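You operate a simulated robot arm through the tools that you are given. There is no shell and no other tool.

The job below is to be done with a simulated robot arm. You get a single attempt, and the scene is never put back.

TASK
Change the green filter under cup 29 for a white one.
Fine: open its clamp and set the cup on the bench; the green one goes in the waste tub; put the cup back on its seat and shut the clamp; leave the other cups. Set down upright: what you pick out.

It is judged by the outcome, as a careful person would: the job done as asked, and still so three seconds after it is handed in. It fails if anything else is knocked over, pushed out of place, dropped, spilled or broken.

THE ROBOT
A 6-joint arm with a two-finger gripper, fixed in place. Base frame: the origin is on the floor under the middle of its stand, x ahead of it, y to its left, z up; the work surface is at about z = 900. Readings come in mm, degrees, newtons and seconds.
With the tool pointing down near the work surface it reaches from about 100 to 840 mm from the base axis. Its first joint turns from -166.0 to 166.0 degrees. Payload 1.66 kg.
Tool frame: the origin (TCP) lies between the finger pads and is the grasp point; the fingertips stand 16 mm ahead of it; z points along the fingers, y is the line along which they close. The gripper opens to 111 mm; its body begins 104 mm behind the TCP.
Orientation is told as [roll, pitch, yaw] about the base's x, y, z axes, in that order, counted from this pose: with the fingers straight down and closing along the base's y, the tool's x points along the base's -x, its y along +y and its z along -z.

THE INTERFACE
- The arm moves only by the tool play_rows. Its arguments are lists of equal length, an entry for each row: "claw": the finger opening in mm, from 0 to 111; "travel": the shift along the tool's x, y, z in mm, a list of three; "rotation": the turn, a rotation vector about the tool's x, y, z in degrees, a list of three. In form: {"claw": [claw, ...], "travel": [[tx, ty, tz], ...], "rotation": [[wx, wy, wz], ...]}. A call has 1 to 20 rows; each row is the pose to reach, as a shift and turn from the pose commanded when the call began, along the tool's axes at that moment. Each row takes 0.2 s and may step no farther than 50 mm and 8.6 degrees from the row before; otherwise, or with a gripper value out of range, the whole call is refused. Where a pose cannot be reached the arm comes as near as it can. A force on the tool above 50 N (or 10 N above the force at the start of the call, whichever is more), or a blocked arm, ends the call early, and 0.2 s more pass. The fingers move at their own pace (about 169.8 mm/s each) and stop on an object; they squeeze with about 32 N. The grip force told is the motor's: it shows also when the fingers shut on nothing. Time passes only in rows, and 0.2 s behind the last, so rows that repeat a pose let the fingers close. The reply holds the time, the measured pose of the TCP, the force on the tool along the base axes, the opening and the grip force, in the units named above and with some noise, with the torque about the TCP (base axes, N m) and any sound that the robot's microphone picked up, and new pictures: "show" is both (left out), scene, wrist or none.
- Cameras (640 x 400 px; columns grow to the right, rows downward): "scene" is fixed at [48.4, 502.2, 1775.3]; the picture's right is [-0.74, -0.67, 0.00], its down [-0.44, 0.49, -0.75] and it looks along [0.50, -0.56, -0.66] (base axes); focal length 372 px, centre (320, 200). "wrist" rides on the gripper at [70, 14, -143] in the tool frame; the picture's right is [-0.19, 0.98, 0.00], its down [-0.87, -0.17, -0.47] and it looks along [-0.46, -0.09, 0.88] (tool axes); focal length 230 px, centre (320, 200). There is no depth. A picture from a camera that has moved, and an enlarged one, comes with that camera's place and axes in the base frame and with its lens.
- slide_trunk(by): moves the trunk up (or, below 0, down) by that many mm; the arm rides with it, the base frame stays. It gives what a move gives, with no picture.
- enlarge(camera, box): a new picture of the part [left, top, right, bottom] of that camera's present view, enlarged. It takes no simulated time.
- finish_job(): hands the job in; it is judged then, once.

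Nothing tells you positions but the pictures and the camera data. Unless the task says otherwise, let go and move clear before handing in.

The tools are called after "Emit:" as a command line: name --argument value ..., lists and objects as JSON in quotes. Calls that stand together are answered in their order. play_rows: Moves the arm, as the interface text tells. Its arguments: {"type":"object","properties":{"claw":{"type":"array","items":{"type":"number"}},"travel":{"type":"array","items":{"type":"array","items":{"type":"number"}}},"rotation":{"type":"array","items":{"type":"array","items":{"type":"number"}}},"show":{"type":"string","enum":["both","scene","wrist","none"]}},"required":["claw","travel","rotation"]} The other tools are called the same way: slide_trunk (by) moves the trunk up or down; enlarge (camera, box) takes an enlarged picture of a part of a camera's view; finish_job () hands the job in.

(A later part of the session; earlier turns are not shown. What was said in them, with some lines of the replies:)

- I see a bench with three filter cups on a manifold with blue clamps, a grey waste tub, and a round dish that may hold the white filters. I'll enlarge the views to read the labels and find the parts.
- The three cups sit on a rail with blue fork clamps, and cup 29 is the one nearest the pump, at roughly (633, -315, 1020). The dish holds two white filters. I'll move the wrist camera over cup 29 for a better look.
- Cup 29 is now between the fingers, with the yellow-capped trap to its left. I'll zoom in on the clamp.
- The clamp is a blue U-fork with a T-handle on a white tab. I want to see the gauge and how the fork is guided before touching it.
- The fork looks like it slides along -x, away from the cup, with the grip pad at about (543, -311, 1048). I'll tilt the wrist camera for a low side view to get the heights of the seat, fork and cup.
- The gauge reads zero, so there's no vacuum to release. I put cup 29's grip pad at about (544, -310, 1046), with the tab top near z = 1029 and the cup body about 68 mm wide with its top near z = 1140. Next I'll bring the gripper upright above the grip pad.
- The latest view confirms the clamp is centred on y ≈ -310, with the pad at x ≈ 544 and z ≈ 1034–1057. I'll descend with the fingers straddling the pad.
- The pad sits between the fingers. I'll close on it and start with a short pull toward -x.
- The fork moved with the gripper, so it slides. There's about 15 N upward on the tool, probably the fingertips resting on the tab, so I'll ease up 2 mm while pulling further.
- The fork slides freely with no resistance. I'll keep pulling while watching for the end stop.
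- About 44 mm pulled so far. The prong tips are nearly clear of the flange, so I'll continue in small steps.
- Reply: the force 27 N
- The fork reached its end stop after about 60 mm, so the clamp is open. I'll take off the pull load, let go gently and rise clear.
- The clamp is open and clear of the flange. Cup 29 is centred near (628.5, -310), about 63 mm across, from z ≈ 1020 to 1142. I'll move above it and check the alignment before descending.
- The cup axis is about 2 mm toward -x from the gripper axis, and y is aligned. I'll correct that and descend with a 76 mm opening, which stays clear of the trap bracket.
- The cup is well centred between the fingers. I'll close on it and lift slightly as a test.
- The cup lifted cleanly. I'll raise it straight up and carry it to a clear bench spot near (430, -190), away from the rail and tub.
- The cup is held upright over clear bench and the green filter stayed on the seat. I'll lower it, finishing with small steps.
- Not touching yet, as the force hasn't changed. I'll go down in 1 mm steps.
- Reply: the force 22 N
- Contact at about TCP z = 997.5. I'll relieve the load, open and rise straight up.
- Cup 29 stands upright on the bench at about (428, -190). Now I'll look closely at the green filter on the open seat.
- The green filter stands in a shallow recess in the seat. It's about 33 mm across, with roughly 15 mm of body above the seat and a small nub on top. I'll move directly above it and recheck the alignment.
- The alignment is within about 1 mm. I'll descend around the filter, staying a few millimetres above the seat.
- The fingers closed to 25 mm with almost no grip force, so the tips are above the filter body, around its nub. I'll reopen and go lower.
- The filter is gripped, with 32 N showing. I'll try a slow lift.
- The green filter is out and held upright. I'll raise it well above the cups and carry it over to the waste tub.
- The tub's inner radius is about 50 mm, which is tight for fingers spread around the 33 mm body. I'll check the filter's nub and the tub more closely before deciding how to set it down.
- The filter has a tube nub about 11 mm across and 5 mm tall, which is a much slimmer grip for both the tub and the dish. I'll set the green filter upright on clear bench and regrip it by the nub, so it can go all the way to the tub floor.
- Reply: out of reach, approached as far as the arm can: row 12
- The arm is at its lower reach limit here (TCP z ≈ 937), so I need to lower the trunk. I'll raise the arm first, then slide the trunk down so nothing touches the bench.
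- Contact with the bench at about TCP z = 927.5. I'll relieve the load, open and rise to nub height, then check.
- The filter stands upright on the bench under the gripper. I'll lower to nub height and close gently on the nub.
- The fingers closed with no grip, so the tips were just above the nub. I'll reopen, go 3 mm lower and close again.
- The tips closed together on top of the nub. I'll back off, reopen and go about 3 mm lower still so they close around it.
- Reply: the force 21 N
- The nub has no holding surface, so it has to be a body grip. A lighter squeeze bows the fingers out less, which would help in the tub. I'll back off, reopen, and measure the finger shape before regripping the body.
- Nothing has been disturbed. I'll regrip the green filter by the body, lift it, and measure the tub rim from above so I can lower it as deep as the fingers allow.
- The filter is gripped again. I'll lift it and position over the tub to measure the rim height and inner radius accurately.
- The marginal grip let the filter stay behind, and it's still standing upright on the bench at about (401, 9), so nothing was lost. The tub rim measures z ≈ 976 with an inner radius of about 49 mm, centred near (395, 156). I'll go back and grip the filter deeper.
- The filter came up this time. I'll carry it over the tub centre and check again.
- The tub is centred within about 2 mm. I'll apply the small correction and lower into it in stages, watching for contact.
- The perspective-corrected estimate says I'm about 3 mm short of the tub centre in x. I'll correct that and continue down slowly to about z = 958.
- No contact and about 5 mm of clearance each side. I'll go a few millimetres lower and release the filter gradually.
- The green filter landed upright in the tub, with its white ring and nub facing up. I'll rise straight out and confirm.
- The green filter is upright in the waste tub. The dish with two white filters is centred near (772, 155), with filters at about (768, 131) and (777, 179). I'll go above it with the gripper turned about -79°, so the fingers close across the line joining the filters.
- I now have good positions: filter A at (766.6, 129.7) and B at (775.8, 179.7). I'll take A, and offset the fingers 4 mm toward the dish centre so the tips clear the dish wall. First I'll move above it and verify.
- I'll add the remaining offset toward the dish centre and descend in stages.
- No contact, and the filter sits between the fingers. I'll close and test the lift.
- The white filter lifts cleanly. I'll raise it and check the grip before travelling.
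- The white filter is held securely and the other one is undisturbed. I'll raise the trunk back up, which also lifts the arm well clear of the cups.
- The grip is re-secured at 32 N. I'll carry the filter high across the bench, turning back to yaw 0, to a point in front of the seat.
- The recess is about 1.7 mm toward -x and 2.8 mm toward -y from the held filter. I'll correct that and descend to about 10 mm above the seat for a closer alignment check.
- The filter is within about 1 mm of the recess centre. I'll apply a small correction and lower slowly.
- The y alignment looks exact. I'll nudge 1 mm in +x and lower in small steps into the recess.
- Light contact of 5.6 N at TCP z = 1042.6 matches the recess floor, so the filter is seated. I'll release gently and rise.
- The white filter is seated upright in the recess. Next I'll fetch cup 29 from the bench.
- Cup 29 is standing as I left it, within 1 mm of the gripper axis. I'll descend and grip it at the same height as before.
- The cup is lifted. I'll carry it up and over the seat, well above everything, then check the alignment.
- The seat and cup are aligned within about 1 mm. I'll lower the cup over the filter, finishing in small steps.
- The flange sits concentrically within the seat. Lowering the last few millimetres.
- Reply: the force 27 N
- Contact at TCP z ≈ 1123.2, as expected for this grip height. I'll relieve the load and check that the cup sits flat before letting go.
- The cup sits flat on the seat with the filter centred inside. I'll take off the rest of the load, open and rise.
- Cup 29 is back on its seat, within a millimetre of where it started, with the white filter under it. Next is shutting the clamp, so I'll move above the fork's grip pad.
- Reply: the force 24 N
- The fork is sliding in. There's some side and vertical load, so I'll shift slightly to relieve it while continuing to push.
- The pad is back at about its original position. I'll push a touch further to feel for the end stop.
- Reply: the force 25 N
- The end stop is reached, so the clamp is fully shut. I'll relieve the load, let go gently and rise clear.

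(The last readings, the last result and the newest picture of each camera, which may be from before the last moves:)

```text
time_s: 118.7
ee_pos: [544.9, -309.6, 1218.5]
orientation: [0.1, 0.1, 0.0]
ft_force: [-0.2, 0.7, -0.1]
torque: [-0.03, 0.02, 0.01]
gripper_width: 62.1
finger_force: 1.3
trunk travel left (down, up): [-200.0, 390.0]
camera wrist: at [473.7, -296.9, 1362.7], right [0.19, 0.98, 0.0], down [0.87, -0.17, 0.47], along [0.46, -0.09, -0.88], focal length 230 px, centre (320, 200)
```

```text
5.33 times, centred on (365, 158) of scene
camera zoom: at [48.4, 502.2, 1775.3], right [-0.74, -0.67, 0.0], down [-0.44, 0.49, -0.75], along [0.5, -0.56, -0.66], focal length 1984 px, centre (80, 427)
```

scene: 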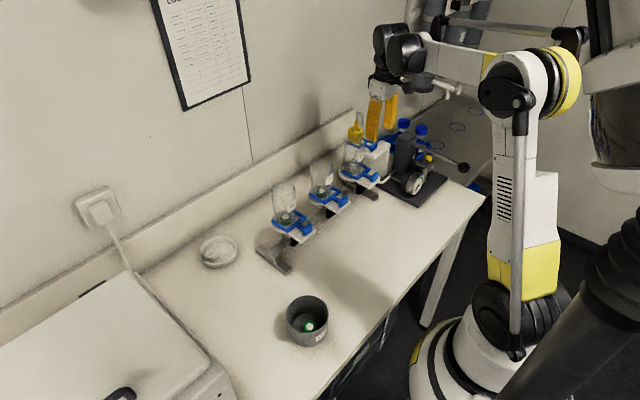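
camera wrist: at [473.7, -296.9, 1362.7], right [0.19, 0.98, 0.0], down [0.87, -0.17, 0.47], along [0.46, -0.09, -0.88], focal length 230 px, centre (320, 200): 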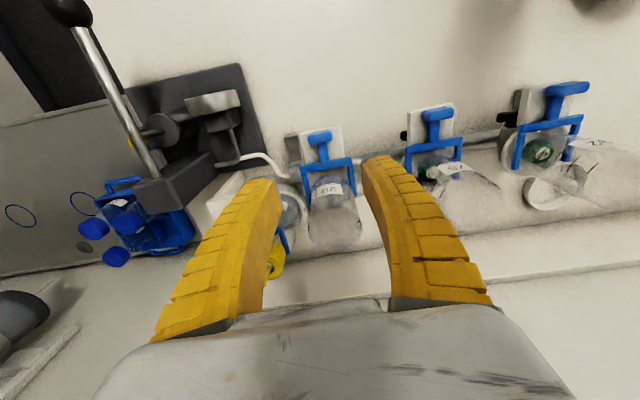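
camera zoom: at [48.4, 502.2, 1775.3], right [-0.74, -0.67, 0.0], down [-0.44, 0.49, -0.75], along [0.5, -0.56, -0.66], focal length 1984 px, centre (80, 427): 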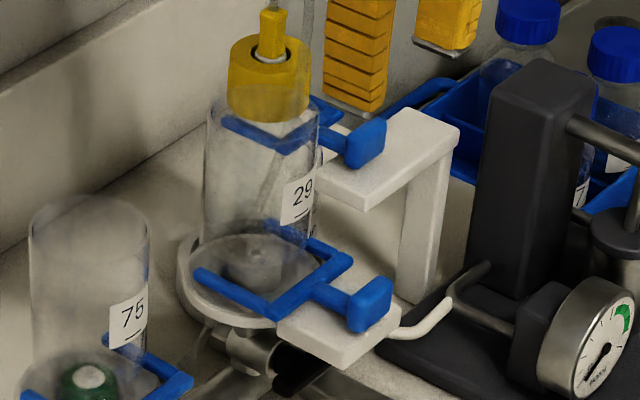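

The clamp looks shut. I'll compare it with my first picture, and check the rest of the scene from both cameras.

Emit:
enlarge --camera "scene" --box '[335, 150, 385, 200]'

Emit:
enlarge --camera "scene" --box '[180, 170, 360, 360]'

Emit:
enlarge --camera "wrist" --box '[380, 70, 640, 230]'

Emit:
enlarge --camera "wrist" --box '[290, 120, 370, 190]'

```text
8.00 times, centred on (360, 175) of scene
camera zoom: at [48.4, 502.2, 1775.3], right [-0.74, -0.67, 0.0], down [-0.44, 0.49, -0.75], along [0.5, -0.56, -0.66], focal length 2976 px, centre (0, 400)
```

zoom: 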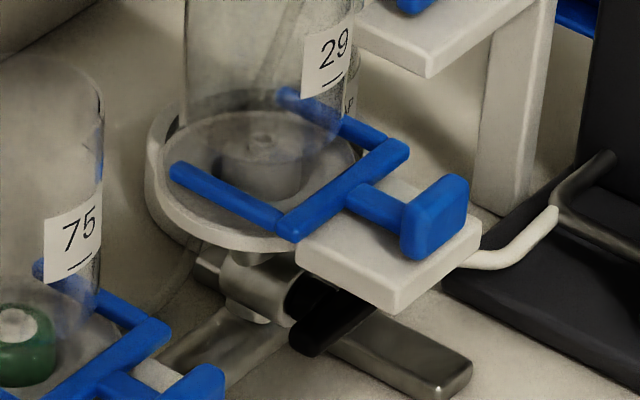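

```text
2.11 times, centred on (270, 265) of scene
camera zoom: at [48.4, 502.2, 1775.3], right [-0.74, -0.67, 0.0], down [-0.44, 0.49, -0.75], along [0.5, -0.56, -0.66], focal length 783 px, centre (425, 63)
```

zoom: 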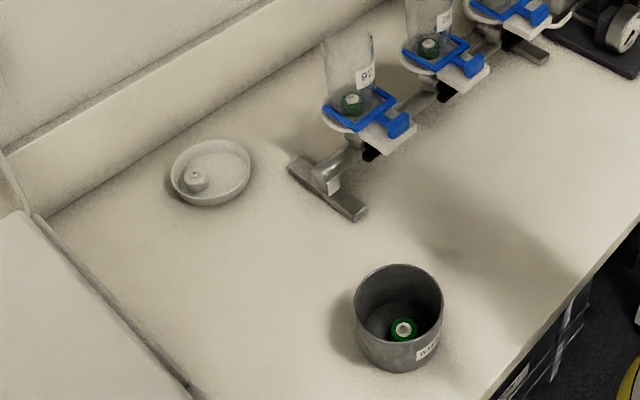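

```text
2.46 times, centred on (510, 150) of wrist
camera zoom: at [473.7, -296.9, 1362.7], right [0.19, 0.98, 0.0], down [0.87, -0.17, 0.47], along [0.46, -0.09, -0.88], focal length 566 px, centre (-148, 323)
```

zoom: 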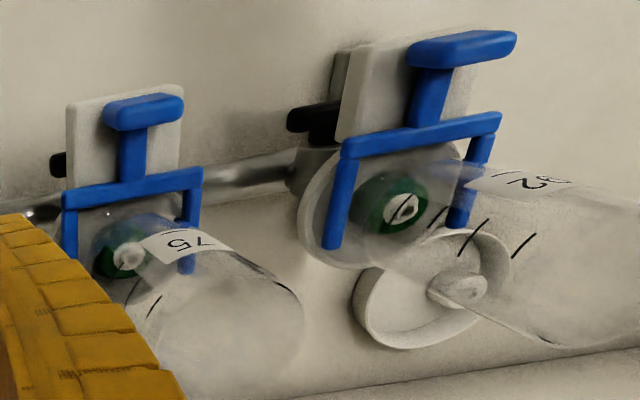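

```text
5.71 times, centred on (330, 155) of wrist
camera zoom: at [473.7, -296.9, 1362.7], right [0.19, 0.98, 0.0], down [0.87, -0.17, 0.47], along [0.46, -0.09, -0.88], focal length 1315 px, centre (263, 457)
```

zoom: 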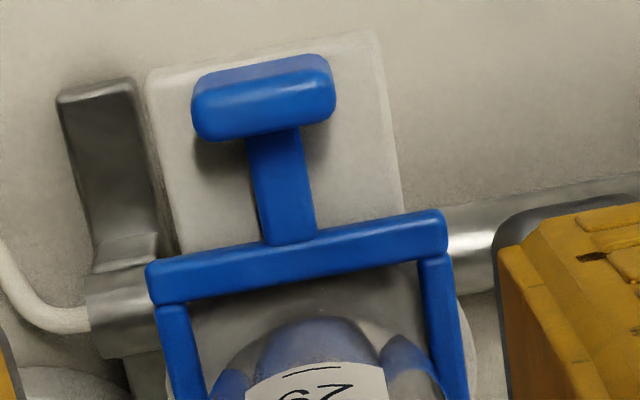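

The fork is back exactly where it was in the first picture, cups 75 and 92, the dish and the tub are undisturbed, and the green filter is upright in the tub. I'll move the arm back clear before handing in.

Emit:
play_rows --claw '[80, 110, 110, 110, 110, 110]' --travel '[[0, 0, -40], [40, 20, -75], [80, 45, -100], [120, 70, -125], [155, 90, -138], [177, 103, -138]]' --rotation '[[0, 0, 0], [0, 0, 0], [0, 0, 0], [0, 0, 0], [0, 0, 0], [0, 0, 0]]' --show "both"

Emit:
enlarge --camera "scene" --box '[240, 100, 440, 220]'

```text
refused: row 2 steps farther than a row can; nothing moved
```

```text
3.20 times, centred on (340, 160) of scene
camera zoom: at [48.4, 502.2, 1775.3], right [-0.74, -0.67, 0.0], down [-0.44, 0.49, -0.75], along [0.5, -0.56, -0.66], focal length 1190 px, centre (256, 328)
```

zoom: 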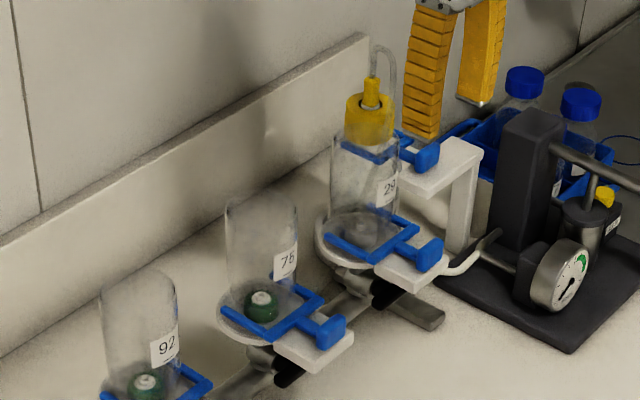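

That move was refused because one step was too long, and nothing moved. I'll retreat with shorter steps.

Emit:
play_rows --claw '[80, 100, 110, 110, 110, 110, 110]' --travel '[[0, 0, -40], [28, 15, -70], [56, 32, -95], [86, 50, -115], [118, 68, -130], [150, 87, -138], [177, 103, -138]]' --rotation '[[0, 0, 0], [0, 0, 0], [0, 0, 0], [0, 0, 0], [0, 0, 0], [0, 0, 0], [0, 0, 0]]' --show "both"

Emit:
enlarge --camera "scene" --box '[240, 100, 440, 220]'

```text
time_s: 120.3
ee_pos: [365.1, -206.3, 1358.3]
orientation: [0.0, 0.0, 0.0]
ft_force: [0.4, 1.1, 0.3]
torque: [-0.02, -0.01, 0.01]
gripper_width: 110.1
finger_force: 0.1
trunk travel left (down, up): [-200.0, 390.0]
camera wrist: at [295.6, -193.6, 1501.1], right [0.19, 0.98, 0.0], down [0.87, -0.17, 0.47], along [0.46, -0.09, -0.88], focal length 230 px, centre (320, 200)
```

scene: 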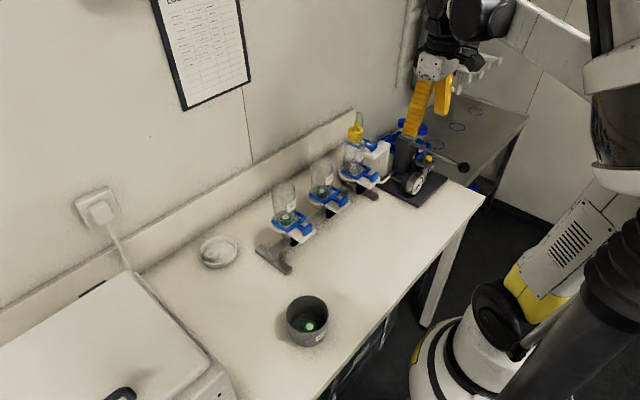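
wrist: 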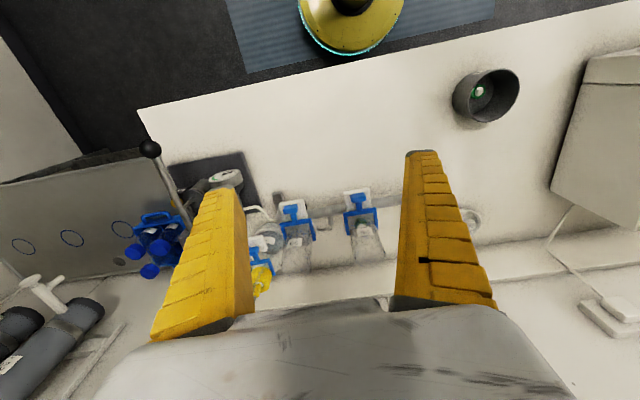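

```text
3.20 times, centred on (340, 160) of scene
camera zoom: at [48.4, 502.2, 1775.3], right [-0.74, -0.67, 0.0], down [-0.44, 0.49, -0.75], along [0.5, -0.56, -0.66], focal length 1190 px, centre (256, 328)
```

zoom: 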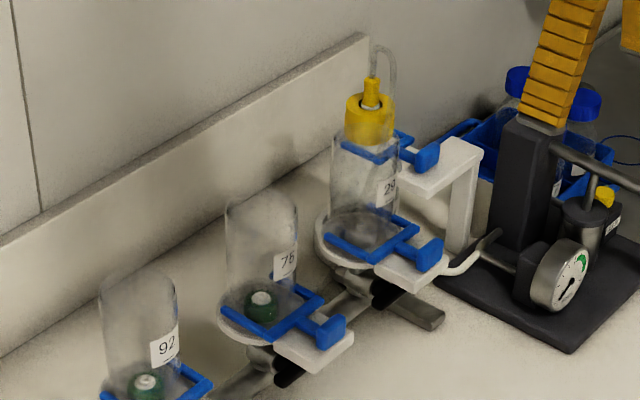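

Everything is in place: cup 29 is clamped on its seat with a white filter under it, and the green filter is upright in the waste tub. The other cups are untouched and the arm is clear, so I'm handing the job in.

Emit:
finish_job

```text
The job is handed in.
```

The green filter under cup 29 has been swapped for a white one, and I've handed the job in. I don't have the judgement on it yet.

- **Cup 29:** it's back on its seat within about 1 mm of where it started. The clamp is pushed in to its stop and looks the same as in the first picture.
- **White filter:** it's sitting upright in the seat's recess under the cup.
- **Green filter:** it's standing upright in the waste tub. The fingers were too wide to reach the tub floor, so it dropped about 25 mm inside the tub.
- **Slip on the way to the tub:** I set the green filter down on the bench to regrip it. My first regrip slipped and left it standing there, so I picked it up again.
- **Everything else:** cups 75 and 92, the dish with the remaining white filter, the tub and the pump all look undisturbed. The arm is back near its starting position with the fingers open.
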